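You operate a simulated robot arm through the tools that you are given. There is no shell and no other tool. Be economical: measure what you need, move in short steps, check, and stop when the job is done.

You are at the controls of a simulated two-armed robot. One attempt, no reset.

## Task
Hold the torque wrench and set it to 2; dial the bench capper to 2, then switch it on.
Fine: stand the wrench on the grey tray. Set down upright: steel torque wrench.
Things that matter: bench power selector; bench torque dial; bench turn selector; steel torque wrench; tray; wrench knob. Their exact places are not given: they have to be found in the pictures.

Only the result counts: the job must be done as asked and must still hold three seconds after the hand-in. Knocking over, shifting, dropping, spilling or breaking anything else fails it.

## Robot
Two 7-joint arms with two-finger parallel grippers on one trunk, on a base that drives. Base frame: it is fixed to the floor where the robot stands at the start and does not move with it; the origin is under the middle of the robot, x ahead of it, y to its left, z up. Lengths are in mm, angles in rad, forces in N, time in s.
The left shoulder is at the start at [50, 209, 1196], the right one opposite. With the tool pointing down near the work surface each hand reaches from about 240 to 900 mm from the robot's upright axis, wherever it stands, measured 20 degrees to its own side. Places, roughly: bench power selector [600, 500, 900]; bench torque dial [500, 500, 900]; bench turn selector [500, 500, 900]; tray [700, 700, 900]; wrench knob [500, 100, 1000]. Payload 4.4 kg a hand.
The tool frame of a hand sits at the grasp point between the pads (the TCP): z along the fingers, y along the line on which they close. The tips reach 23 mm beyond it. Largest opening 94 mm; finger width 38, thickness 10; the body of the gripper, 54 by 96 mm, starts 39 mm behind the TCP.
Orientation is that of the tool frame in the base frame, as [roll, pitch, yaw] about the fixed x, y, z axes, in that order (R = Rz(yaw) Ry(pitch) Rx(roll)). With the fingers straight down and closing along the base's y, the tool's x points along the base's -x, its y along +y and its z along -z.

## Interface
- The arms move only by the tool nudge_tool. It takes "left_plan", "right_plan" or both (then of equal length, played together; a hand with none holds still); each is text: rows parted by semicolons, each of 7 numbers parted by spaces: the turn, a rotation vector about the tool's x, y, z in units of 90 degrees (1.0 is 90 degrees), then the shift along the tool's x, y, z in units of 200 mm (1.0 is 200 mm), then the gripper command, from -1 (fully open) to 1 (shut), values between in proportion. In form: wx wy wz dx dy dz grip; .... A call has 1 to 10 rows; each row is the pose to reach, as a shift and turn from the pose commanded when the call began, along the tool's axes at that moment. A call with a number of a shift or a turn outside -1 to 1 is refused whole. Rows are played at 5 a second. More than 50 mm and 0.15 rad between two rows, or a gripper value outside its range, and nothing of the call is played. Where a pose cannot be reached the arm comes as near as it can. A force on the tool above 40 N (or 10 N above the force at the start of the call, whichever is more), or a blocked arm, ends the call early, and 0.2 s more pass. Each finger travels about 108 mm/s and halts on what it meets, pressing with about 33 N; the grip force reading is that of the motor and also rises with nothing between the fingers. The clock runs only during rows and for 0.2 s after the last one: add rows that repeat a pose to give the fingers time. It gives the time, the measured TCP pose, the force on the tool (base axes), the opening and the grip force at its end, in the units of the frame above (readings bear some noise), with the torque about the TCP (base axes, N m) and any sound that the robot's microphone picked up, and new pictures: "pictures" is both (left out), scene, wrist or none (wrist: the cameras of the hands that moved).
- Cameras (640 x 400 px; columns grow to the right, rows downward): "scene" is now at [151.1, 25.3, 1389]; the picture's right is [0.45, -0.89, 0.00], its down [-0.33, -0.16, -0.93] and it looks along [0.83, 0.42, -0.37] (base axes); focal length 214 px, centre (320, 200). "left" rides on the left gripper at [86, -16, -74] in its tool frame; the picture's right is [0.18, 0.98, 0.00], its down [-0.58, 0.11, -0.81] and it looks along [-0.79, 0.15, 0.59] (tool axes); focal length 243 px, centre (320, 200). "right" rides on the right gripper at [86, 16, -74] in its tool frame; the picture's right is [-0.18, 0.98, 0.00], its down [-0.58, -0.11, -0.81] and it looks along [-0.79, -0.15, 0.59] (tool axes); focal length 243 px, centre (320, 200).
- lift_body(by): slides the trunk up (or, below 0, down) by that many mm; the arms and the scene camera ride with it, the base frame stays. It gives what a move gives, with no picture.
- base_move(legs): drives the robot by 1 to 6 legs, each [ahead, left, turn to the left] in mm, mm and rad, along the robot's own axes; the way and the turn of a leg run together, so that a leg with both is an arc; at most 1500 mm and 3.142 rad a leg. The arms and the cameras ride along, it lands a little off, and it stops where it bumps. It gives what a move gives, and a new picture of the scene camera.
- head_to(pan, tilt): turns the head with the scene camera to pan (to the left, within 1.396 rad either way) and tilt (down, from -0.506 to 1.204), counted from straight ahead of the robot. It gives what a move gives, and a new picture of the scene camera.
- point_at(camera, pixels): for up to 12 pixels [column, row] of the newest picture of that camera ("zoom" is the newest enlarged one), the place [x, y, z] in the base frame of the surface seen there, good to about 3 mm, but the place of the scene camera against the robot may be out by one fixed shift of up to 18 mm in any direction. It takes no simulated time.
- enlarge(camera, box): a new picture of the part [left, top, right, bottom] of that camera's present view, enlarged. It takes no simulated time.
- close_job(): hands the job in; it is judged then, once.

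Work in short steps. Measure before you move; look again where a grasp or a placing could have gone wrong, and mend it. You have 80 turns and 260 pictures in all, those below and enlarged ones among them. Open the grippers and draw the arms clear of the work before you hand the job in, unless the task says otherwise; then end with one line.

The tools are called after ">>>" by a JSON object that holds its "name" and its "arguments". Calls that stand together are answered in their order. nudge_tool: Moves the arms, as the interface text tells. Its arguments: {"type":"object","properties":{"left_plan":{"type":"string"},"right_plan":{"type":"string"},"pictures":{"type":"string","enum":["both","scene","wrist","none"]}},"required":[]} The other tools are called the same way: lift_body (by) slides the trunk up or down; base_move (legs) drives the base; head_to (pan, tilt) turns the head that bears the scene camera; point_at (camera, pixels) gives the place of the surface under pixels of a picture; enlarge (camera, box) takes an enlarged picture of a part of a camera's view; close_job () hands the job in.

At the start:

```text
t: 0.0
left_eef_pos: [380.1, 560.5, 1265.0]
left_tool_rot: [-3.141, 0.0, 3.139]
left_force: [-0.1, -0.7, -0.5]
left_torque: [0.02, 0.02, -0.02]
left_width: 94.3
left_finger_force: 0.0
right_eef_pos: [352.6, 27.0, 1353.9]
right_tool_rot: [-3.14, 0.0, 3.142]
right_force: [0.0, 0.2, 0.1]
right_torque: [0.0, -0.04, 0.02]
right_width: 93.8
right_finger_force: 0.0
trunk travel left (down, up): [-275.0, 288.0]
robot x, y, heading: [1.3, -0.4, -0.002]
head pan, tilt: [0.464, 0.377]
```

scene: 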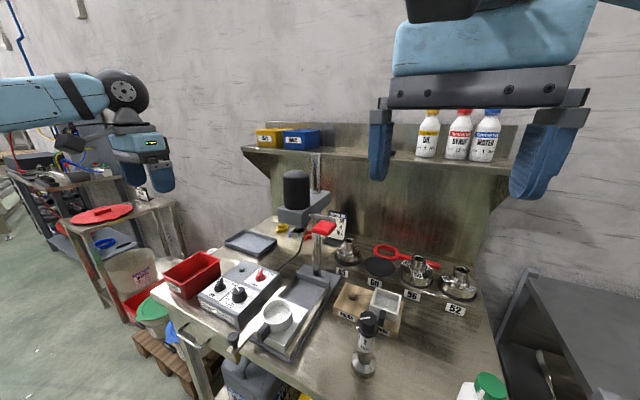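
right: 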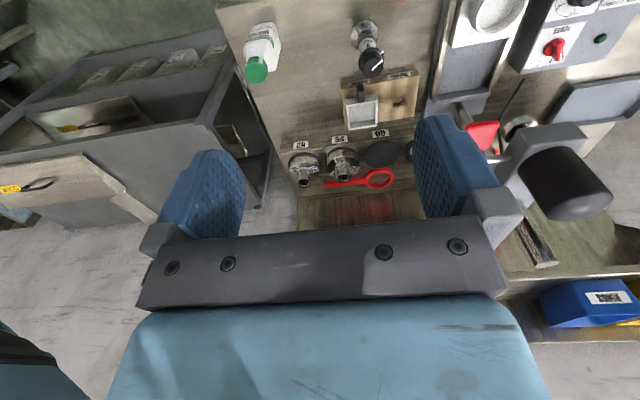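
left: 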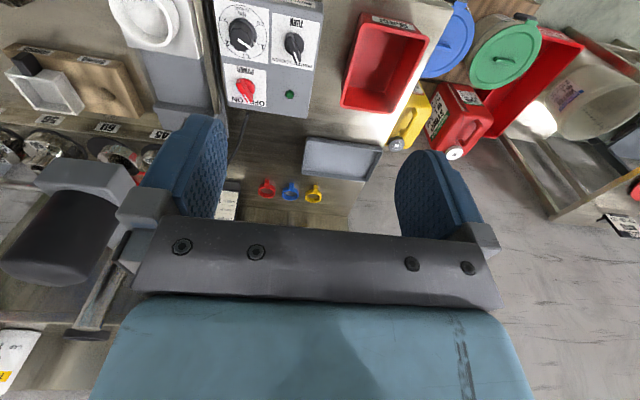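

The scene shows the wrench near (365,345), the control box near (240,290) and the grey tray near (250,243). I enlarge these areas to read the scales.

>>> {"name": "enlarge", "arguments": {"camera": "left", "box": [200, 0, 400, 125]}}

>>> {"name": "enlarge", "arguments": {"camera": "right", "box": [310, 0, 430, 150]}}

>>> {"name": "enlarge", "arguments": {"camera": "scene", "box": [150, 210, 420, 380]}}

>>> {"name": "point_at", "arguments": {"camera": "left", "pixels": [[240, 36], [294, 44], [245, 88], [290, 94], [265, 105], [340, 158], [310, 140], [375, 145], [310, 175], [366, 176], [310, 20]]}}

>>> {"name": "point_at", "arguments": {"camera": "right", "pixels": [[372, 63], [366, 45], [365, 28], [357, 28], [377, 28], [553, 48], [600, 39], [380, 85]]}}

>>> {"name": "point_at", "arguments": {"camera": "scene", "pixels": [[369, 318], [366, 345], [363, 368], [239, 296], [222, 284], [261, 275], [250, 243], [238, 270]]}}

```text
3.20 times, centred on (300, 62) of left
```

zoom: 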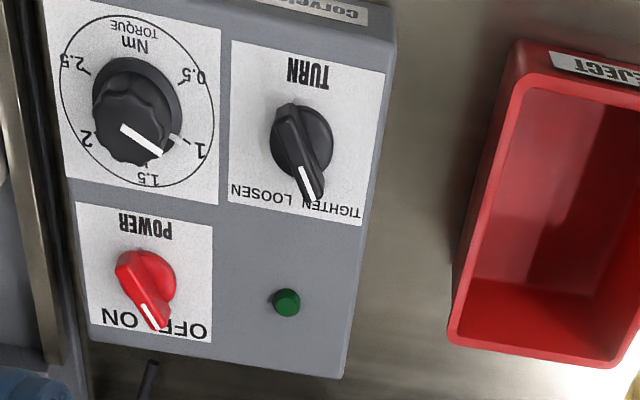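

```text
2.67 times, centred on (370, 75) of right
```

zoom: 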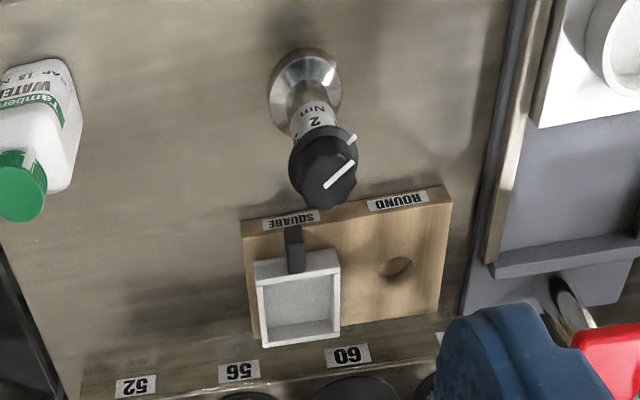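

```text
2.35 times, centred on (285, 295) of scene
```

zoom: 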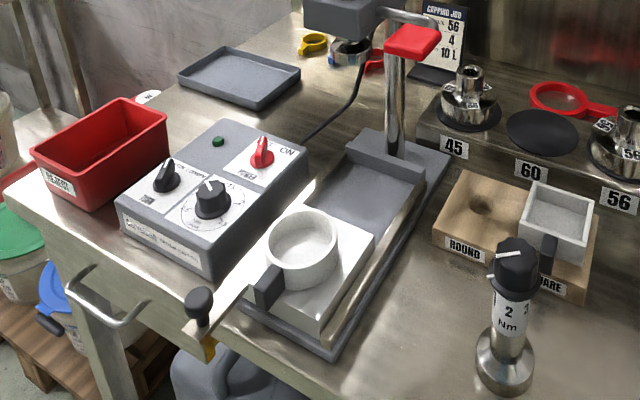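

```text
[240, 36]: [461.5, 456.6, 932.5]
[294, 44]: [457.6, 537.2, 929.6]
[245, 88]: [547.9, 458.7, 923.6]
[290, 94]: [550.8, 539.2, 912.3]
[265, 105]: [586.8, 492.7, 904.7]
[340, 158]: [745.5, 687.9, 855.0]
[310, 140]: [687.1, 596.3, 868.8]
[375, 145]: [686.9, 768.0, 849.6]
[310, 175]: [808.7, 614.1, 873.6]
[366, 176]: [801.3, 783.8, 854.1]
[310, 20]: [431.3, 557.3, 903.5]
```

```text
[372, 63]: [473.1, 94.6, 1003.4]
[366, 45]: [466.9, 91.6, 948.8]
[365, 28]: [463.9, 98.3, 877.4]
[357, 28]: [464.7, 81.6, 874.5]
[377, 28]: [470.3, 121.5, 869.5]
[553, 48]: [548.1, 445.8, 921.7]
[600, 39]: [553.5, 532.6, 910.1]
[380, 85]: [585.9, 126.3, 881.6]
```

```text
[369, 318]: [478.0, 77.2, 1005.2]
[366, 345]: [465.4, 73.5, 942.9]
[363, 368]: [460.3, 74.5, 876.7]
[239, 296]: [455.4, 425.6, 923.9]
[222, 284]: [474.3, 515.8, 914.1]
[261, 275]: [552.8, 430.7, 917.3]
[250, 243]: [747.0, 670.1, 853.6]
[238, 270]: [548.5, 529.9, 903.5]
```

I zoom further on the dial, selectors, the wrench knob and the sign to read their settings.

>>> {"name": "enlarge", "arguments": {"camera": "left", "box": [212, 0, 276, 40]}}

>>> {"name": "enlarge", "arguments": {"camera": "left", "box": [220, 60, 320, 122]}}

>>> {"name": "enlarge", "arguments": {"camera": "left", "box": [266, 10, 326, 70]}}

>>> {"name": "enlarge", "arguments": {"camera": "scene", "box": [335, 300, 400, 380]}}

>>> {"name": "enlarge", "arguments": {"camera": "scene", "box": [320, 200, 360, 245]}}

>>> {"name": "enlarge", "arguments": {"camera": "right", "box": [340, 15, 400, 85]}}

```text
10.00 times, centred on (244, 20) of left
```

zoom: 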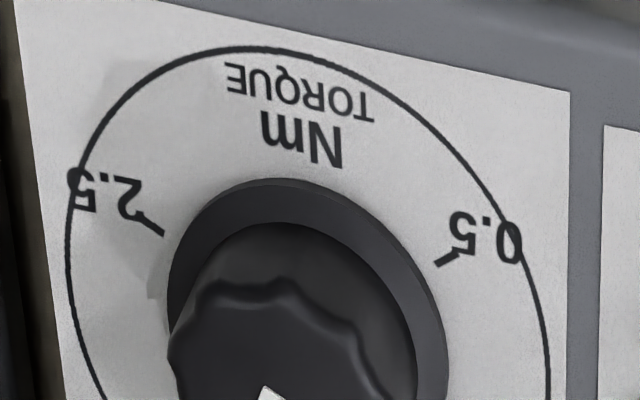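

```text
6.40 times, centred on (270, 91) of left
```

zoom: 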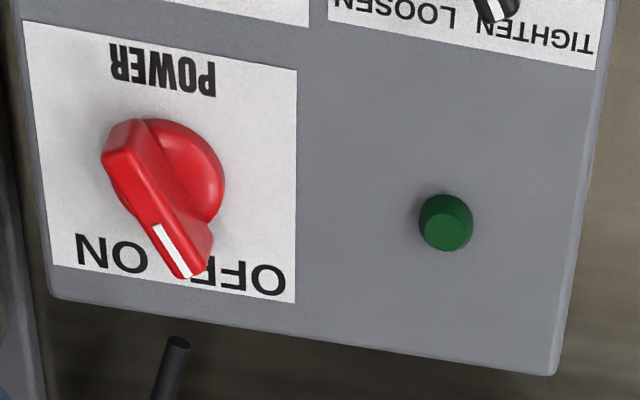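

```text
6.67 times, centred on (296, 40) of left
```

zoom: 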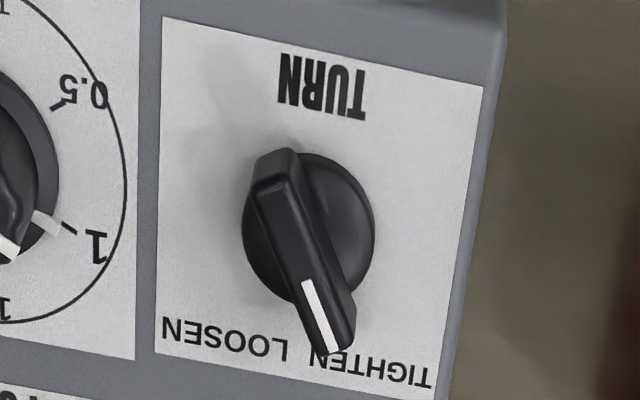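

```text
5.00 times, centred on (368, 340) of scene
```

zoom: 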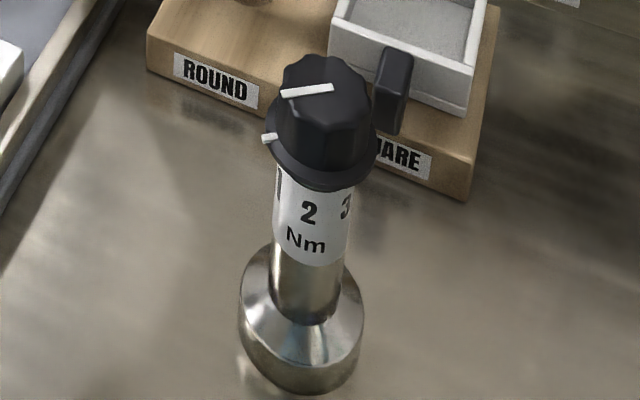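

```text
8.89 times, centred on (340, 222) of scene
```

zoom: 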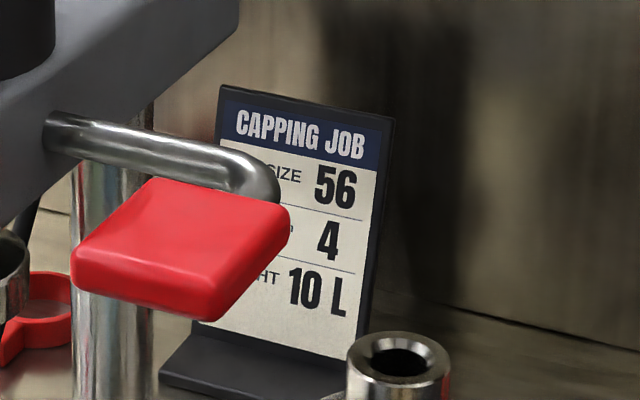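

```text
5.71 times, centred on (370, 50) of right
```

zoom: 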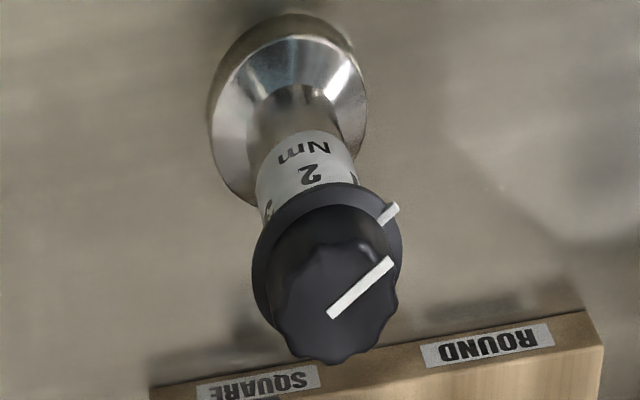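

The pointer tabs read about 1 on both dial and wrench. TURN is at TIGHTEN and POWER at OFF. I now measure the wrench geometry from the last zoom, and the table and box geometry.

>>> {"name": "point_at", "arguments": {"camera": "zoom", "pixels": [[335, 300], [390, 212], [258, 260], [395, 262], [308, 172], [322, 205], [320, 180], [275, 210], [355, 180], [310, 100], [230, 60], [500, 200]]}}

>>> {"name": "point_at", "arguments": {"camera": "right", "pixels": [[360, 10], [366, 26], [340, 40], [404, 76], [330, 100], [348, 108], [265, 70], [470, 70], [470, 20], [440, 20]]}}

>>> {"name": "point_at", "arguments": {"camera": "scene", "pixels": [[363, 377], [300, 370], [250, 350], [185, 310], [275, 318], [270, 238], [228, 244], [252, 256], [340, 220], [440, 330]]}}

```text
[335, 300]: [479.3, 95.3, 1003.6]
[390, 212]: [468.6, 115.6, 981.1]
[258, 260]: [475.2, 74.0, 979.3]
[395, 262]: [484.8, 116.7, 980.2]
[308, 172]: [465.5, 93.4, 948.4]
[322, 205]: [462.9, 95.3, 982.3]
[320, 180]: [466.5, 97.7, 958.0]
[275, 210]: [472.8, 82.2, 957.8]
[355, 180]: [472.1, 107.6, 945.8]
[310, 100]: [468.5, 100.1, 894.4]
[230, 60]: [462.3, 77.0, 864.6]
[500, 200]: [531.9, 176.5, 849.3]
```

```text
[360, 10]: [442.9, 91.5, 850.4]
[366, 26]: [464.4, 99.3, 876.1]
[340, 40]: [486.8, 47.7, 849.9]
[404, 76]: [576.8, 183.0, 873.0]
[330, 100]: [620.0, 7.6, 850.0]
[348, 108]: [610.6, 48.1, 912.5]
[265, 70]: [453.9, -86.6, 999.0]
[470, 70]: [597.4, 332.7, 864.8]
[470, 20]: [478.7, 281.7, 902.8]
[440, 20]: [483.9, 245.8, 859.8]
```

```text
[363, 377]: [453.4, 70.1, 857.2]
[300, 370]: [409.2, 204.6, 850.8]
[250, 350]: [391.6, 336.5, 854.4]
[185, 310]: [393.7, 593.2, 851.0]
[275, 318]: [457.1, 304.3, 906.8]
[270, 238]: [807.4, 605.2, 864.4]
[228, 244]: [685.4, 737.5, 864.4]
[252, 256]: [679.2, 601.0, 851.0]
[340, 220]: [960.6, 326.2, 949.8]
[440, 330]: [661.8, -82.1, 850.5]
```

Wrench axis is about (478,95) with the skirt at z 980, bare barrel at z 895–930, and the table at 850. I move the right hand aside, then start swinging the left hand to a near-horizontal, nose-down pose.

>>> {"name": "nudge_tool", "arguments": {"left_plan": "0 -0.09 0 0.05 -0.125 0.08 -1; 0 -0.18 0 0.1 -0.25 0.16 -1; 0 -0.27 0 0.15 -0.375 0.24 -1; 0 -0.36 0 0.2 -0.5 0.32 -1; 0 -0.45 0 0.25 -0.625 0.4 -1; 0 -0.54 0 0.3 -0.75 0.48 -1; 0 -0.63 0 0.35 -0.875 0.56 -1; 0 -0.722 0 0.4 -1 0.64 -1", "right_plan": "0 0 0 0 -0.125 0 -1; 0 0 0 0 -0.25 0 -1; 0 0 0 0 -0.375 0 -1; 0 0 0 0 -0.5 0 -1; 0 0 0 0 -0.625 0 -1; 0 0 0 0 -0.75 0 -1; 0 0 0 0 -0.875 0 -1; 0 0 0 0 -1 0 -1", "pictures": "both"}}

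```text
t: 1.8
left_eef_pos: [423.4, 468.8, 1160.9]
left_tool_rot: [-3.134, 1.135, -3.138]
left_force: [0.9, 0.6, 0.3]
left_torque: [0.0, -0.03, -0.04]
left_width: 94.2
left_finger_force: 0.0
left hand out of reach, approached as far as the arm can: row 5, 6, 7, 8
right_eef_pos: [351.3, -171.9, 1354.1]
right_tool_rot: [-3.141, 0.0, 3.141]
right_force: [-0.1, 0.0, -0.6]
right_torque: [0.0, 0.01, -0.01]
right_width: 93.6
right_finger_force: 0.0
trunk travel left (down, up): [-275.0, 288.0]
robot x, y, heading: [-5.7, 1.8, -0.004]
head pan, tilt: [0.464, 0.377]
```

scene: 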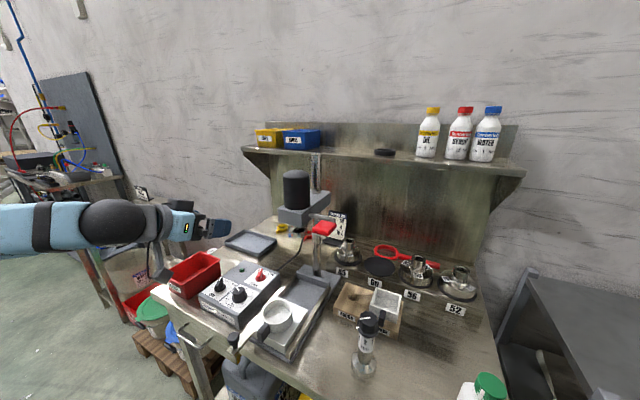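
right: 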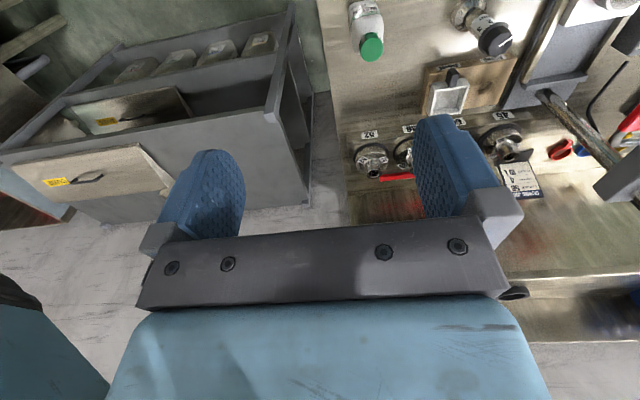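
left: 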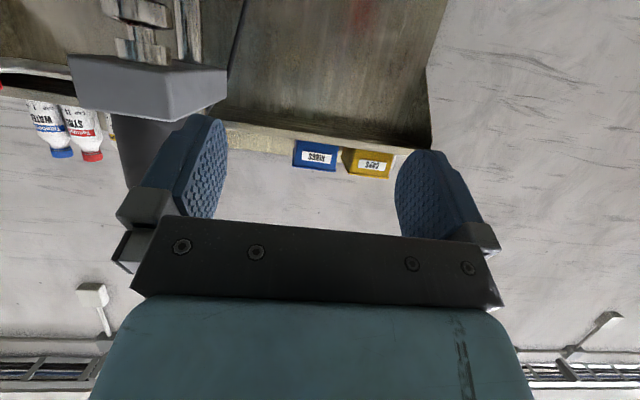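

The hand cannot fold that close to the body (it stopped at (423,469)). I back the base 200 mm and go 80 mm right to gain room.

>>> {"name": "base_move", "arguments": {"legs": [[-200, -80, 0]]}}

```text
t: 3.5
left_eef_pos: [224.3, 390.0, 1160.6]
left_tool_rot: [3.141, 1.135, -3.141]
left_force: [0.3, -0.9, 0.5]
left_torque: [-0.02, 0.01, -0.01]
left_width: 93.9
left_finger_force: 0.2
right_eef_pos: [154.2, -251.5, 1354.1]
right_tool_rot: [3.14, 0.001, 3.141]
right_force: [-0.4, 0.5, 0.1]
right_torque: [0.0, 0.01, -0.03]
right_width: 94.1
right_finger_force: 0.1
trunk travel left (down, up): [-275.0, 288.0]
robot x, y, heading: [-196.0, -81.8, 0.004]
head pan, tilt: [0.464, 0.377]
```

scene: 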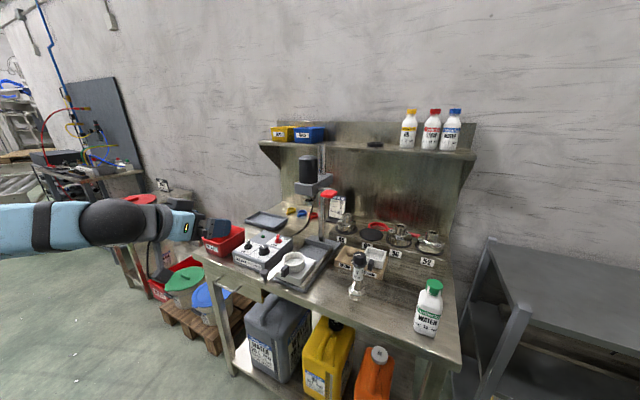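

Nothing moved on the bench. I bring the left hand right and toward the wrench in the new pose.

>>> {"name": "nudge_tool", "arguments": {"left_plan": "0 0 0 0.017 -0.167 0.082 -1; 0 0 0 0.034 -0.333 0.163 -1; 0 0 0 0.051 -0.5 0.245 -1; 0 0 0 0.069 -0.667 0.327 -1; 0 0 0 0.086 -0.833 0.408 -1; 0 0 0 0.103 -1 0.49 -1; 0 0 0 0.103 -1 0.49 -1", "pictures": "wrist"}}

```text
t: 5.1
left_eef_pos: [303.0, 190.2, 1101.0]
left_tool_rot: [3.14, 1.135, -3.141]
left_force: [-0.6, -0.9, -0.5]
left_torque: [-0.06, -0.03, 0.01]
left_width: 94.0
left_finger_force: 0.0
left hand out of reach, approached as far as the arm can: row 1, 2, 3, 4
right_eef_pos: [152.9, -251.6, 1354.7]
right_tool_rot: [3.141, 0.001, -3.14]
right_force: [0.0, 0.3, 0.3]
right_torque: [-0.02, -0.01, 0.03]
right_width: 94.1
right_finger_force: 0.0
trunk travel left (down, up): [-275.0, 288.0]
robot x, y, heading: [-197.9, -77.0, -0.004]
head pan, tilt: [0.464, 0.377]
```

left: 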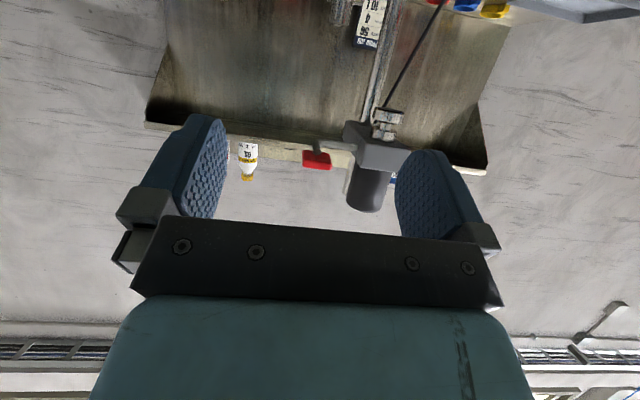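

I move on to a pre-grasp point (342,95,988), in line with the barrel, while bringing the right hand forward to watch it.

>>> {"name": "nudge_tool", "arguments": {"left_plan": "0 0 0 0.086 -0.095 0.083 -1; 0 0 0 0.172 -0.19 0.166 -1; 0 0 0 0.258 -0.285 0.25 -1; 0 0 0 0.344 -0.38 0.333 -1; 0 0 0 0.43 -0.475 0.416 -1; 0 0 0 0.43 -0.475 0.416 -1", "right_plan": "0 0 0 -0.15 0.1 0 -1; 0 0 0 -0.3 0.2 0 -1; 0 0 0 -0.45 0.3 0 -1; 0 0 0 -0.6 0.4 0 -1; 0 0 0 -0.75 0.5 0 -1; 0 0 0 -0.9 0.6 0 -1", "pictures": "both"}}

```text
t: 6.5
left_eef_pos: [341.8, 95.6, 987.3]
left_tool_rot: [3.141, 1.133, -3.14]
left_force: [0.7, -0.2, -0.7]
left_torque: [0.01, 0.0, -0.02]
left_width: 94.0
left_finger_force: 0.2
right_eef_pos: [334.4, -129.8, 1352.8]
right_tool_rot: [-3.14, -0.003, -3.14]
right_force: [0.3, 0.5, 0.9]
right_torque: [-0.02, -0.01, -0.02]
right_width: 93.8
right_finger_force: 0.1
trunk travel left (down, up): [-275.0, 288.0]
robot x, y, heading: [-200.7, -79.8, 0.002]
head pan, tilt: [0.464, 0.377]
```

scene: 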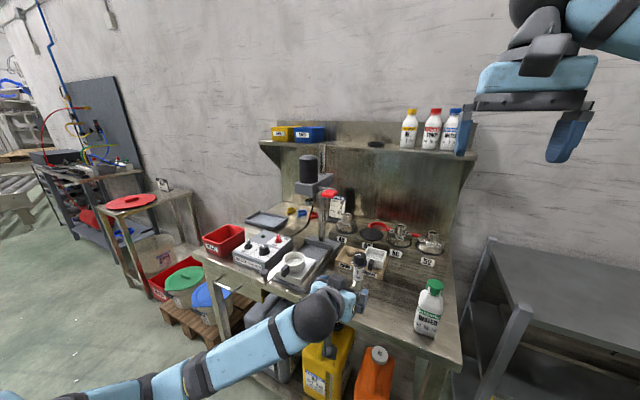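
right: 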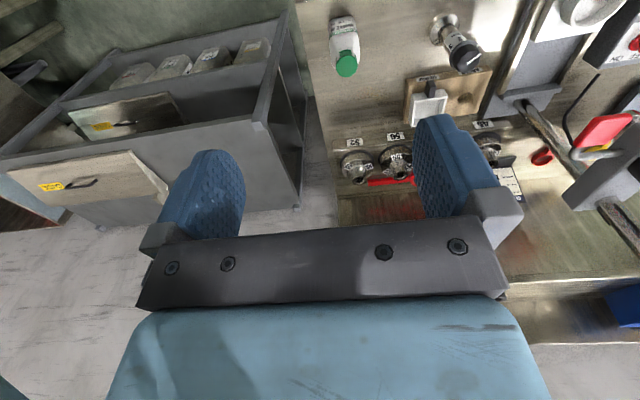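
left: 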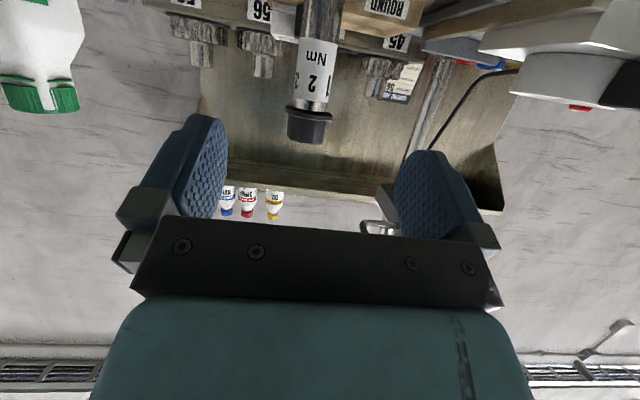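

The left camera now shows the wrench at (315,80). I check its axis and heights.

>>> {"name": "point_at", "arguments": {"camera": "left", "pixels": [[321, 10], [318, 40], [302, 60], [328, 60], [315, 85], [308, 128], [288, 115], [330, 118], [305, 10], [338, 10]]}}

>>> {"name": "enlarge", "arguments": {"camera": "left", "box": [270, 0, 370, 150]}}

>>> {"name": "enlarge", "arguments": {"camera": "right", "box": [420, 0, 500, 80]}}

```text
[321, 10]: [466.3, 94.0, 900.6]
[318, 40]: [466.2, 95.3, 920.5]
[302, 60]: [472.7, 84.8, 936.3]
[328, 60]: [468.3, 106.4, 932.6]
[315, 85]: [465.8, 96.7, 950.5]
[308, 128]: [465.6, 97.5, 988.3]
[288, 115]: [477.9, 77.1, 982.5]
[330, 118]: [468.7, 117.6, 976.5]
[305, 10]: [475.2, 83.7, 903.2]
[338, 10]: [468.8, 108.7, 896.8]
```

```text
2.67 times, centred on (320, 75) of left
```

zoom: 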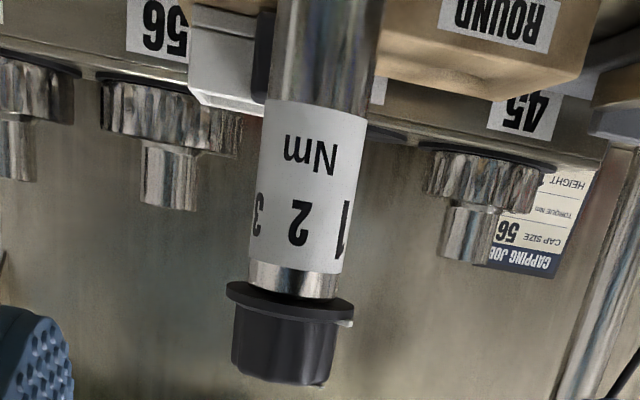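

```text
5.00 times, centred on (460, 40) of right
```

zoom: 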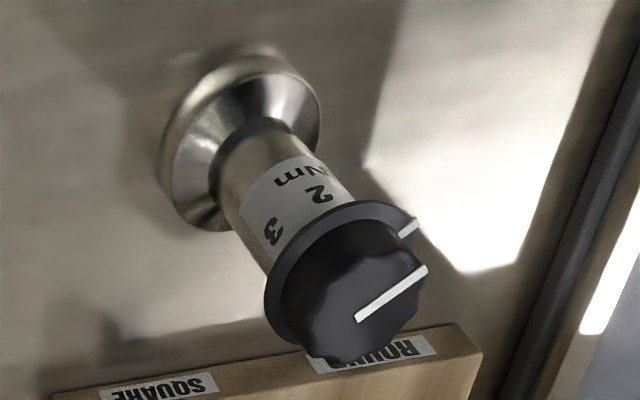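

The axis is (478.5,96) with the "2" facing roughly the robot. I advance along the fingers to put the barrel between the pads, still open.

>>> {"name": "nudge_tool", "arguments": {"left_plan": "0 0 0 0 0 0.14 -1; 0 0 0 -0.005 0 0.28 -1; 0 0 0 -0.01 0 0.42 -1; 0 0 0 -0.018 0.002 0.57 -1; 0 0 0 -0.018 0.002 0.71 -1; 0 0 0 -0.018 0.002 0.71 -1", "pictures": "both"}}

```text
t: 7.9
left_eef_pos: [473.8, 95.3, 930.9]
left_tool_rot: [-3.141, 1.134, -3.141]
left_force: [-0.2, 0.3, 0.1]
left_torque: [-0.02, -0.02, 0.02]
left_width: 94.0
left_finger_force: 0.1
right_eef_pos: [332.9, -131.2, 1354.7]
right_tool_rot: [-3.141, 0.0, -3.14]
right_force: [-0.3, -0.6, -0.3]
right_torque: [0.0, 0.0, 0.02]
right_width: 94.2
right_finger_force: 0.1
trunk travel left (down, up): [-275.0, 288.0]
robot x, y, heading: [-200.6, -83.5, 0.003]
head pan, tilt: [0.464, 0.377]
```

scene: 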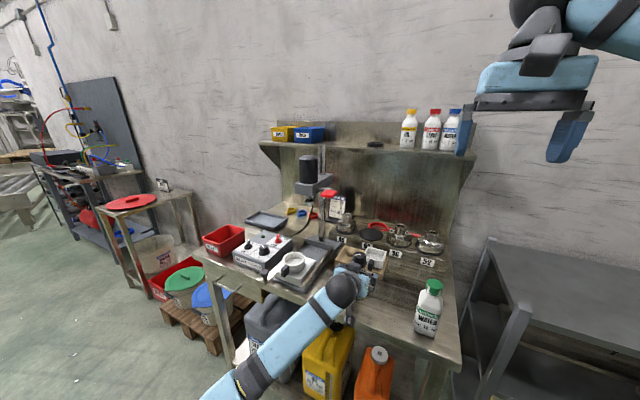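
left: 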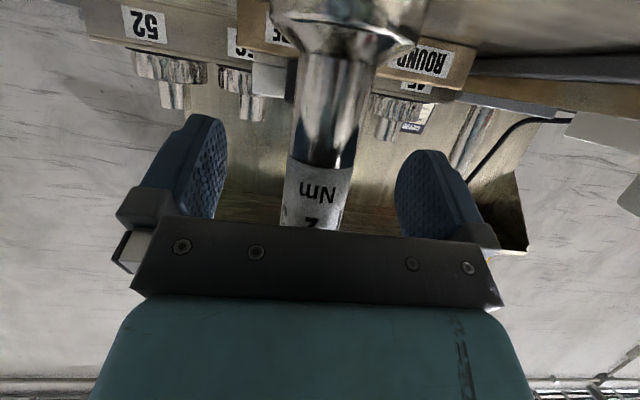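

The barrel sits between the open pads. I close the fingers while holding the pose.

>>> {"name": "nudge_tool", "arguments": {"left_plan": "0 0 0 0 0 0 0; 0 0 0 0 0 0 0.3; 0 0 0 0 0 0 0.6; 0 0 0 0 0 0 1; 0 0 0 0 0 0 1; 0 0 0 0 0 0 1", "pictures": "wrist"}}

```text
t: 9.3
left_eef_pos: [471.3, 95.7, 930.5]
left_tool_rot: [-3.141, 1.134, 3.142]
left_force: [0.4, -0.1, 1.6]
left_torque: [0.0, 0.0, -0.03]
left_width: 31.4
left_finger_force: 32.7
right_eef_pos: [333.5, -131.7, 1354.9]
right_tool_rot: [-3.141, 0.0, -3.14]
right_force: [0.5, -0.1, -0.1]
right_torque: [-0.03, 0.01, -0.03]
right_width: 93.6
right_finger_force: 0.0
trunk travel left (down, up): [-275.0, 288.0]
robot x, y, heading: [-199.7, -76.6, 0.007]
head pan, tilt: [0.464, 0.377]
```

left: 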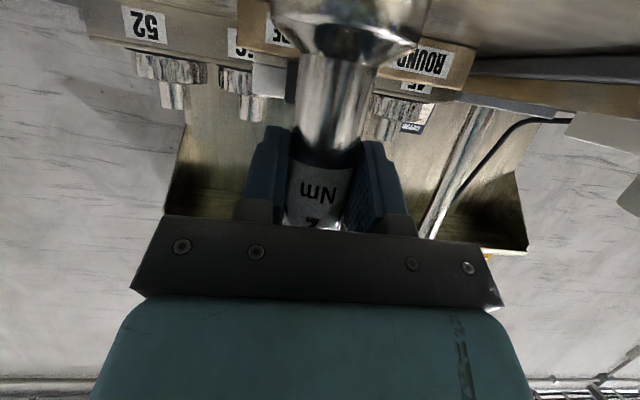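

Gripped at 31 mm with 33 N. Now the right hand comes over the knob with a 30° counter-clockwise pre-turn.

>>> {"name": "nudge_tool", "arguments": {"right_plan": "0 0 -0.042 -0.09 0.112 0.09 -1; 0 0 -0.083 -0.18 0.225 0.18 -1; 0 0 -0.125 -0.27 0.337 0.27 -1; 0 0 -0.167 -0.36 0.45 0.36 -1; 0 0 -0.208 -0.45 0.562 0.45 -1; 0 0 -0.25 -0.54 0.675 0.54 -1; 0 0 -0.29 -0.63 0.787 0.63 -1; 0 0 -0.333 -0.725 0.9 0.72 -1; 0 0 -0.333 -0.725 0.9 0.72 -1", "pictures": "both"}}

```text
t: 11.3
left_eef_pos: [472.1, 95.6, 930.5]
left_tool_rot: [3.14, 1.134, -3.141]
left_force: [1.4, -0.2, 1.3]
left_torque: [-0.06, -0.1, 0.04]
left_width: 31.5
left_finger_force: 32.9
right_eef_pos: [478.2, 49.0, 1209.3]
right_tool_rot: [3.141, 0.001, -2.615]
right_force: [-0.1, 0.5, -0.3]
right_torque: [-0.02, 0.01, -0.02]
right_width: 94.5
right_finger_force: 0.0
trunk travel left (down, up): [-275.0, 288.0]
robot x, y, heading: [-203.0, -76.2, 0.001]
head pan, tilt: [0.464, 0.377]
```

scene: 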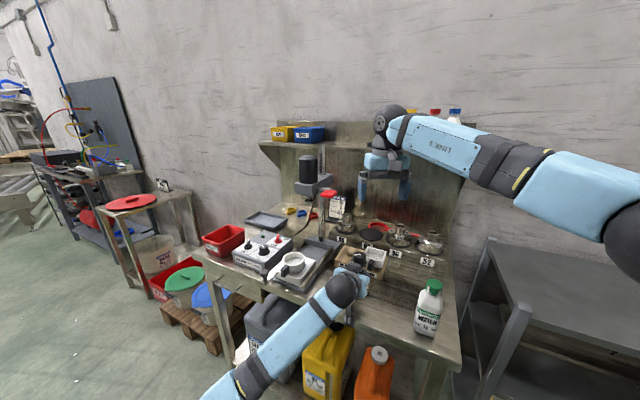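
right: 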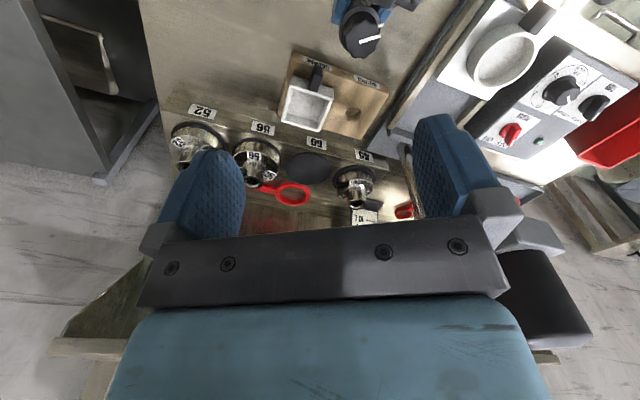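

Knob is at (362,35) in the right picture; I measure its top, edges and tab.

>>> {"name": "enlarge", "arguments": {"camera": "right", "box": [325, 0, 405, 70]}}

>>> {"name": "point_at", "arguments": {"camera": "zoom", "pixels": [[320, 100], [320, 200], [270, 250], [360, 250]]}}

```text
5.71 times, centred on (365, 35) of right
```

zoom: 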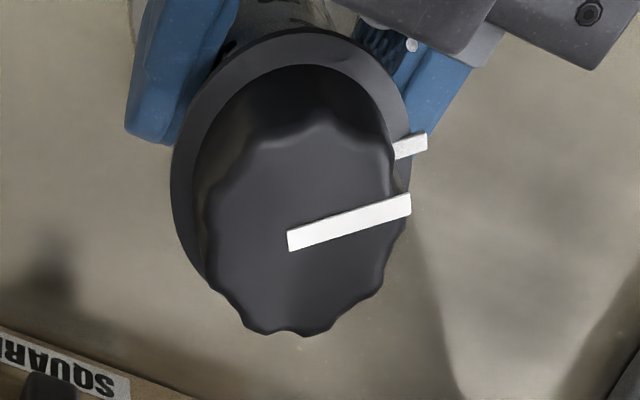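

```text
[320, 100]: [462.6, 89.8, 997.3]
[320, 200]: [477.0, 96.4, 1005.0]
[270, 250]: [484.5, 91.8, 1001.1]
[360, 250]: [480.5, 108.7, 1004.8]
```

>>> {"name": "point_at", "arguments": {"camera": "zoom", "pixels": [[293, 240], [405, 203], [420, 143], [212, 215], [398, 215], [300, 130], [300, 325], [180, 200], [408, 150]]}}

```text
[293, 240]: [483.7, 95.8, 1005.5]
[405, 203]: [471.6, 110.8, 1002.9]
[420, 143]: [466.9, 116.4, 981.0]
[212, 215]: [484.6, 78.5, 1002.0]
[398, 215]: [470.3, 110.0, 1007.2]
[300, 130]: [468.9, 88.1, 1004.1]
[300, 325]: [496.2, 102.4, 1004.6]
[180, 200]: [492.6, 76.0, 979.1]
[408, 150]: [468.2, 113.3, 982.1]
```

The pointer is at ~126° (at the "1"), axis about (481,95.5). I bring the right hand directly over the knob.

>>> {"name": "nudge_tool", "arguments": {"right_plan": "0 0 0 -0.129 0.194 0.1 -1; 0 0 0 -0.129 0.194 0.27 -1; 0 0 0 -0.129 0.194 0.44 -1; 0 0 0 -0.129 0.194 0.6 -1; 0 0 0 -0.129 0.194 0.75 -1; 0 0 0 -0.129 0.194 0.75 -1", "pictures": "both"}}

```text
refused: row 1 steps farther than a row can; nothing moved
```

>>> {"name": "nudge_tool", "arguments": {"right_plan": "0 0 0 -0.065 0.097 0.1 -1; 0 0 0 -0.129 0.194 0.25 -1; 0 0 0 -0.129 0.194 0.44 -1; 0 0 0 -0.129 0.194 0.6 -1; 0 0 0 -0.129 0.194 0.75 -1; 0 0 0 -0.129 0.194 0.75 -1", "pictures": "both"}}

```text
t: 12.7
left_eef_pos: [472.2, 94.9, 930.4]
left_tool_rot: [-3.14, 1.134, -3.141]
left_force: [0.8, -0.4, 0.9]
left_torque: [0.03, -0.01, -0.02]
left_width: 31.4
left_finger_force: 33.3
right_eef_pos: [482.7, 94.3, 1061.2]
right_tool_rot: [3.142, 0.001, -2.618]
right_force: [-0.4, 0.0, 0.1]
right_torque: [0.06, -0.02, 0.0]
right_width: 94.1
right_finger_force: 0.1
trunk travel left (down, up): [-275.0, 288.0]
robot x, y, heading: [-200.4, -80.2, 0.007]
head pan, tilt: [0.464, 0.377]
```

scene: 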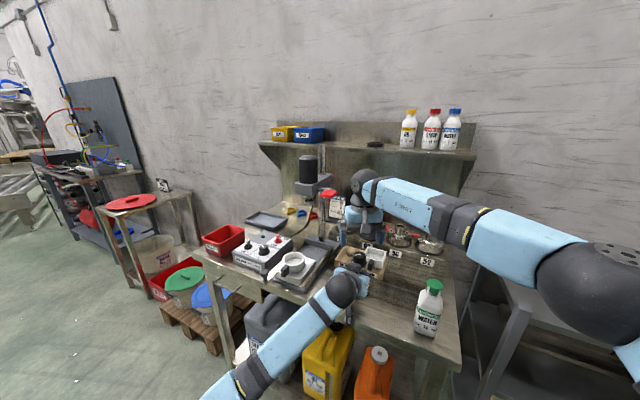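
right: 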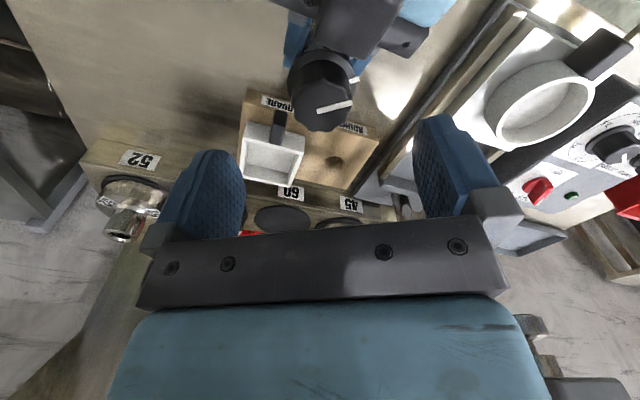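

Knob lies between the open fingers' line. I go down 49 mm and close gently on the knob.

>>> {"name": "nudge_tool", "arguments": {"right_plan": "0 0 0 0.008 0.006 0.12 -1; 0 0 0 0.008 0.006 0.245 -1; 0 0 0 0.008 0.006 0.245 -0.5; 0 0 0 0.008 0.006 0.245 0; 0 0 0 0.008 0.006 0.245 0.3; 0 0 0 0.008 0.006 0.245 0.6; 0 0 0 0.008 0.006 0.245 1; 0 0 0 0.008 0.006 0.245 1", "pictures": "both"}}

```text
t: 14.5
left_eef_pos: [473.0, 94.1, 930.7]
left_tool_rot: [3.137, 1.133, 3.133]
left_force: [-2.2, -0.9, 2.4]
left_torque: [0.9, 0.44, 0.73]
left_width: 31.7
left_finger_force: 33.0
right_eef_pos: [476.5, 99.5, 1011.8]
right_tool_rot: [3.136, 0.002, -2.611]
right_force: [1.6, 3.3, 0.7]
right_torque: [-0.29, -0.48, -0.72]
right_width: 46.5
right_finger_force: 32.9
trunk travel left (down, up): [-275.0, 288.0]
robot x, y, heading: [-194.7, -82.2, 0.003]
head pan, tilt: [0.464, 0.377]
stopped in row 8 (right hand): the force on the tool passed its limit at 41 N (the readings are from after the stop); the commanded pose is now the measured one
```

scene: 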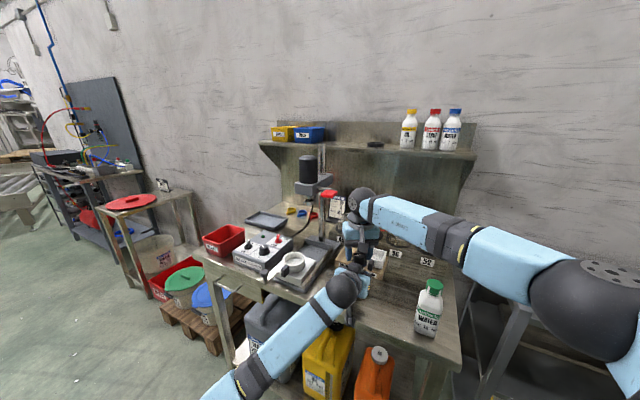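
right: 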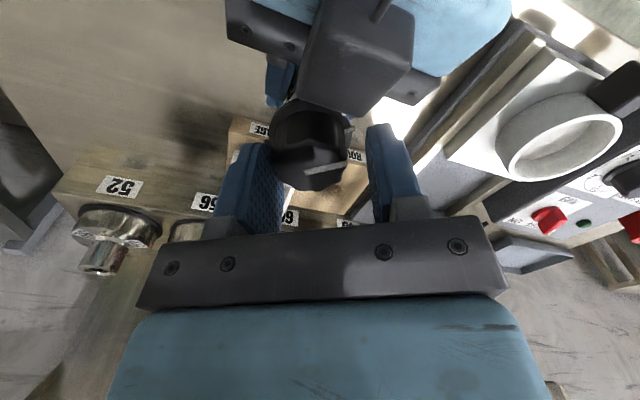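

The knob is gripped (46.5 mm reading, with the pads). I turn counter-clockwise as seen from above, about 27° first, and check.

>>> {"name": "nudge_tool", "arguments": {"right_plan": "0 0 -0.05 0 0 0 1; 0 0 -0.1 0 0 0 1; 0 0 -0.15 0 0 0 1; 0 0 -0.2 0 0 0 1; 0 0 -0.25 0 0 0 1; 0 0 -0.3 0 0 0 1; 0 0 -0.3 0 0 0 1", "pictures": "wrist"}}

```text
t: 15.2
left_eef_pos: [470.2, 88.6, 932.9]
left_tool_rot: [3.14, 1.135, 3.129]
left_force: [-3.7, -0.6, 0.9]
left_torque: [0.77, 0.34, 0.73]
left_width: 31.8
left_finger_force: 33.0
right_eef_pos: [477.7, 99.4, 1012.7]
right_tool_rot: [3.136, 0.006, -2.448]
right_force: [2.0, 3.2, -0.1]
right_torque: [-0.3, -0.32, -0.69]
right_width: 48.6
right_finger_force: 32.8
trunk travel left (down, up): [-275.0, 288.0]
robot x, y, heading: [-196.2, -79.9, 0.004]
head pan, tilt: [0.464, 0.377]
stopped in row 3 (right hand): the force on the tool passed its limit at 43 N (the readings are from after the stop); the commanded pose is now the measured one
```

right: 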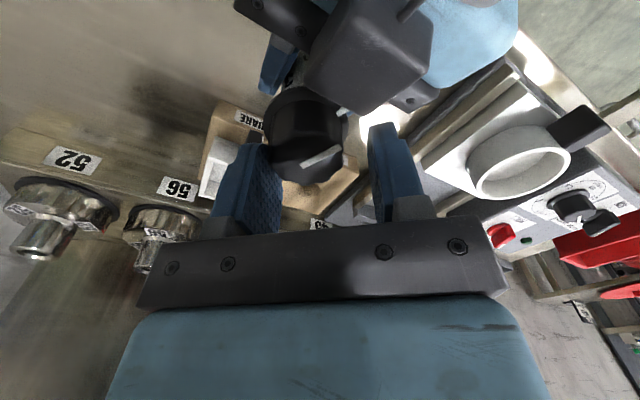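

The force tripped and the picture suggests the right finger near (380,130) may be against the left gripper rather than the knob. I look closely.

>>> {"name": "enlarge", "arguments": {"camera": "right", "box": [200, 30, 460, 230]}}

>>> {"name": "enlarge", "arguments": {"camera": "scene", "box": [310, 180, 420, 320]}}

>>> {"name": "point_at", "arguments": {"camera": "right", "pixels": [[375, 100], [420, 65], [385, 130], [300, 130], [325, 155], [346, 111], [255, 150], [345, 75]]}}

```text
2.00 times, centred on (330, 130) of right
```

zoom: 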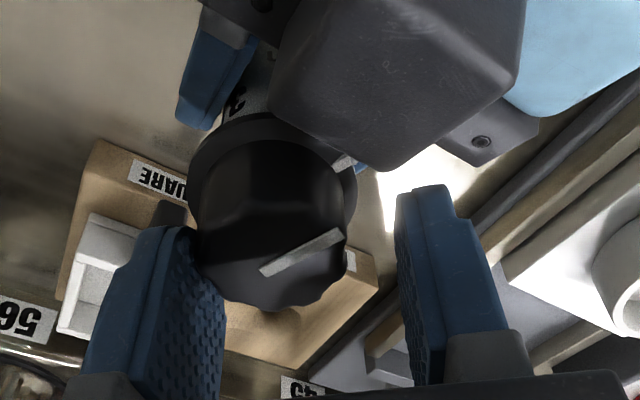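

```text
2.86 times, centred on (365, 250) of scene
```

zoom: 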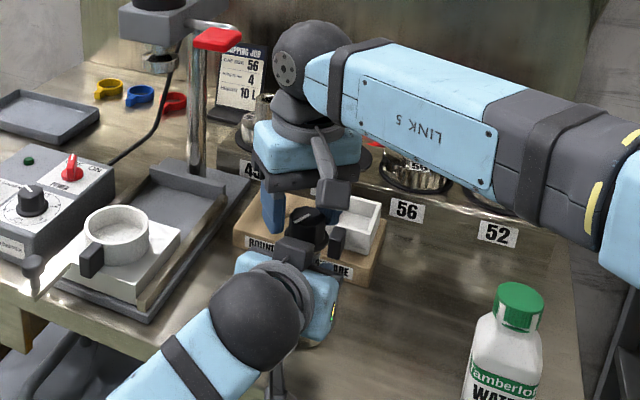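

```text
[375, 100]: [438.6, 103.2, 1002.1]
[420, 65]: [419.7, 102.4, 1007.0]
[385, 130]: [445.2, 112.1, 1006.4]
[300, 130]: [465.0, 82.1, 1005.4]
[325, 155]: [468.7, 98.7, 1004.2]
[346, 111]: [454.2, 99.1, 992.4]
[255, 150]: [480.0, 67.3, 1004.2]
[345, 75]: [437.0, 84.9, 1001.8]
```

The left gripper carries a grey housing at about (440,100,1005) which blocks the right finger. I open the right hand and raise it, to choose a better closing direction.

>>> {"name": "nudge_tool", "arguments": {"right_plan": "0 0 0 0 0 0 0; 0 0 0 0 0 0 -1; 0 0 0 0 0 0 -1; 0 0 0 0 0 -0.2 -1; 0 0 0 0 0 -0.4 -1; 0 0 0 0 0 -0.6 -1; 0 0 0 0.1 0 -0.8 -1; 0 0 0 0.2 0 -0.8 -1; 0 0 0 0.2 0 -0.8 -1", "pictures": "wrist"}}

>>> {"name": "nudge_tool", "arguments": {"left_plan": "0 0 0 0 0 0 1; 0 0 0 0 0 0 1", "pictures": "wrist"}}

```text
t: 17.2
left_eef_pos: [470.9, 89.9, 932.2]
left_tool_rot: [-3.14, 1.136, 3.134]
left_force: [-0.9, 0.0, 0.4]
left_torque: [0.0, 0.2, 0.01]
left_width: 31.3
left_finger_force: 33.3
right_eef_pos: [446.2, 72.1, 1172.9]
right_tool_rot: [3.137, 0.006, -2.445]
right_force: [0.2, 0.0, 0.7]
right_torque: [0.05, -0.01, 0.02]
right_width: 94.1
right_finger_force: 0.1
trunk travel left (down, up): [-275.0, 288.0]
robot x, y, heading: [-199.1, -79.2, 0.004]
head pan, tilt: [0.464, 0.377]
```

right: 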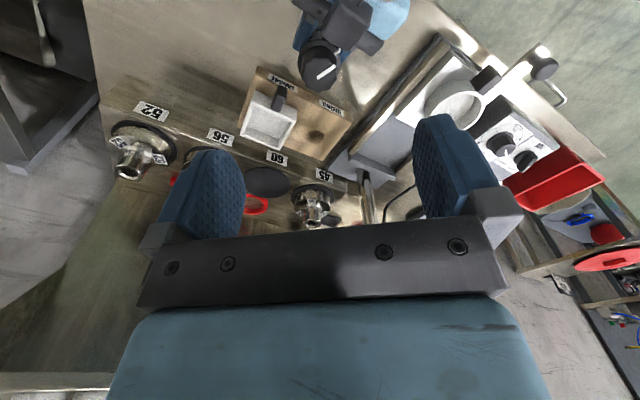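

```text
t: 17.8
left_eef_pos: [472.2, 88.8, 931.1]
left_tool_rot: [-3.14, 1.136, 3.133]
left_force: [-1.0, -1.4, 0.0]
left_torque: [-0.04, 0.2, -0.01]
left_width: 31.4
left_finger_force: 32.6
right_eef_pos: [446.7, 73.4, 1173.1]
right_tool_rot: [3.136, 0.004, -2.446]
right_force: [0.2, -0.3, -0.3]
right_torque: [-0.02, 0.03, -0.02]
right_width: 93.9
right_finger_force: 0.0
trunk travel left (down, up): [-275.0, 288.0]
robot x, y, heading: [-200.8, -77.2, 0.004]
head pan, tilt: [0.464, 0.377]
```

left: 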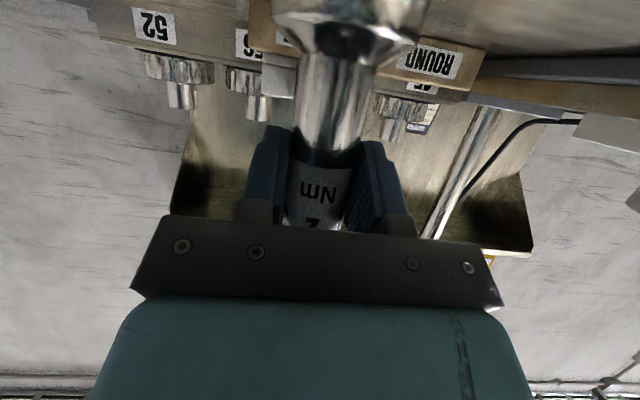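

I zoom to measure the housing and the knob now.

>>> {"name": "enlarge", "arguments": {"camera": "right", "box": [280, 0, 410, 90]}}

>>> {"name": "point_at", "arguments": {"camera": "right", "pixels": [[340, 18], [355, 15], [358, 32], [340, 40], [328, 30], [330, 45], [318, 62], [332, 66], [310, 50], [340, 45], [330, 88], [303, 70]]}}

```text
4.44 times, centred on (345, 45) of right
```

zoom: 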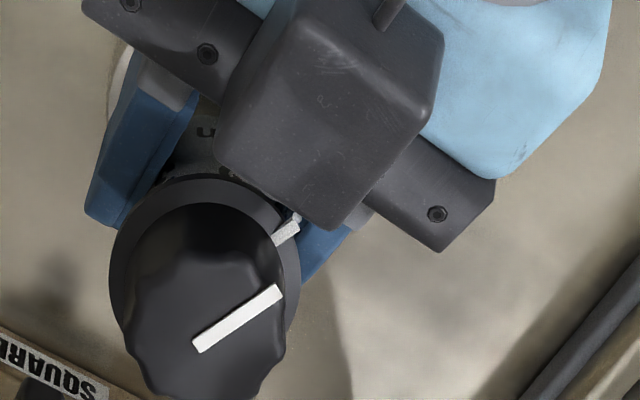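

```text
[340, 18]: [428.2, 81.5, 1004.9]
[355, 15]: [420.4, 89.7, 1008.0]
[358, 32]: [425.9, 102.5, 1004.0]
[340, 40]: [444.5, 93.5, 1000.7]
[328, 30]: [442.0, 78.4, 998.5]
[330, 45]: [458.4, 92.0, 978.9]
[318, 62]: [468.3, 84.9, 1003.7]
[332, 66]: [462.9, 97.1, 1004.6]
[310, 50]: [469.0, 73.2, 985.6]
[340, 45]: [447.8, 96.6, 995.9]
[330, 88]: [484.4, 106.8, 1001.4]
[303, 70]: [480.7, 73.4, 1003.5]
```

The housing spans x 418–447, y 75–107, z up to 1005, so a flatter and slightly retracted left grip gives enough room. I open the left hand (wrench stands on the table) and remeasure.

>>> {"name": "nudge_tool", "arguments": {"left_plan": "0 0 0 0 0 0 0.4; 0 0 0 0 0 0 0; 0 0 0 0 0 0 -0.5; 0 0 0 0 0 0 -1; 0 0 0 0 0 0 -1", "right_plan": "0 0 0 0 0 0 -1; 0 0 0 0 0 0 -1; 0 0 0 0 0 0 -1; 0 0 0 0 0 0 -1; 0 0 0 0 0 0 -1", "pictures": "wrist"}}

>>> {"name": "enlarge", "arguments": {"camera": "right", "box": [280, 0, 410, 90]}}

>>> {"name": "point_at", "arguments": {"camera": "left", "pixels": [[303, 120], [367, 120], [335, 120], [330, 80], [320, 190], [300, 180], [340, 180], [345, 30]]}}

```text
t: 19.0
left_eef_pos: [471.3, 90.1, 930.7]
left_tool_rot: [-3.141, 1.135, 3.133]
left_force: [0.0, -0.3, 0.6]
left_torque: [0.01, -0.02, 0.02]
left_width: 93.9
left_finger_force: 0.1
right_eef_pos: [447.4, 72.7, 1172.6]
right_tool_rot: [3.137, 0.006, -2.444]
right_force: [0.3, -0.3, -0.3]
right_torque: [-0.03, 0.0, 0.02]
right_width: 94.1
right_finger_force: 0.1
trunk travel left (down, up): [-275.0, 288.0]
robot x, y, heading: [-201.1, -77.7, -0.004]
head pan, tilt: [0.464, 0.377]
```

right: 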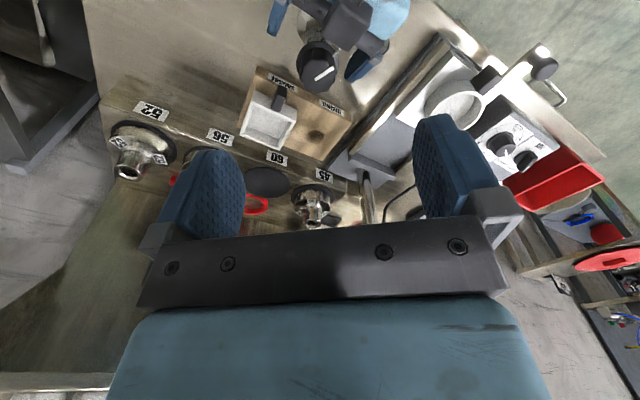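
left: 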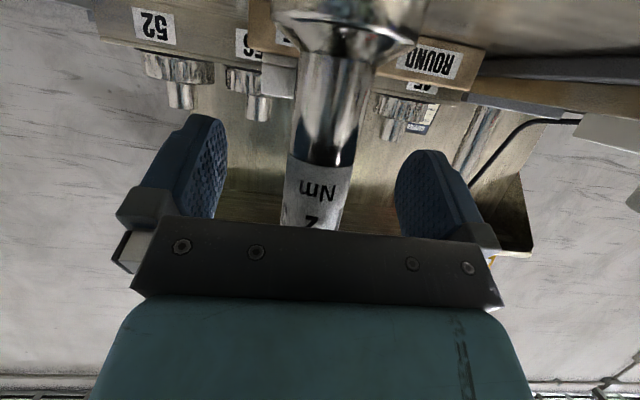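

```text
4.44 times, centred on (345, 45) of right
```

zoom: 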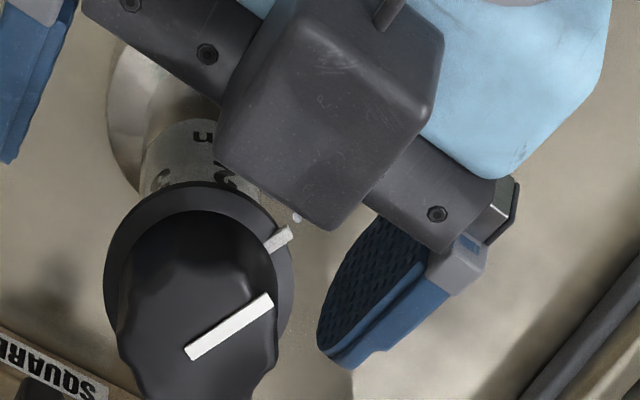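

```text
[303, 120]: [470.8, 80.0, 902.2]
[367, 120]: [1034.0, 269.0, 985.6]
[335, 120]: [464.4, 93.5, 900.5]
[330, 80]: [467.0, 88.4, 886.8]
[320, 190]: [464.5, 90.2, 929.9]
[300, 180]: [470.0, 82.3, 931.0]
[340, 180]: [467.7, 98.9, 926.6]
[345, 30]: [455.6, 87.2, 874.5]
```

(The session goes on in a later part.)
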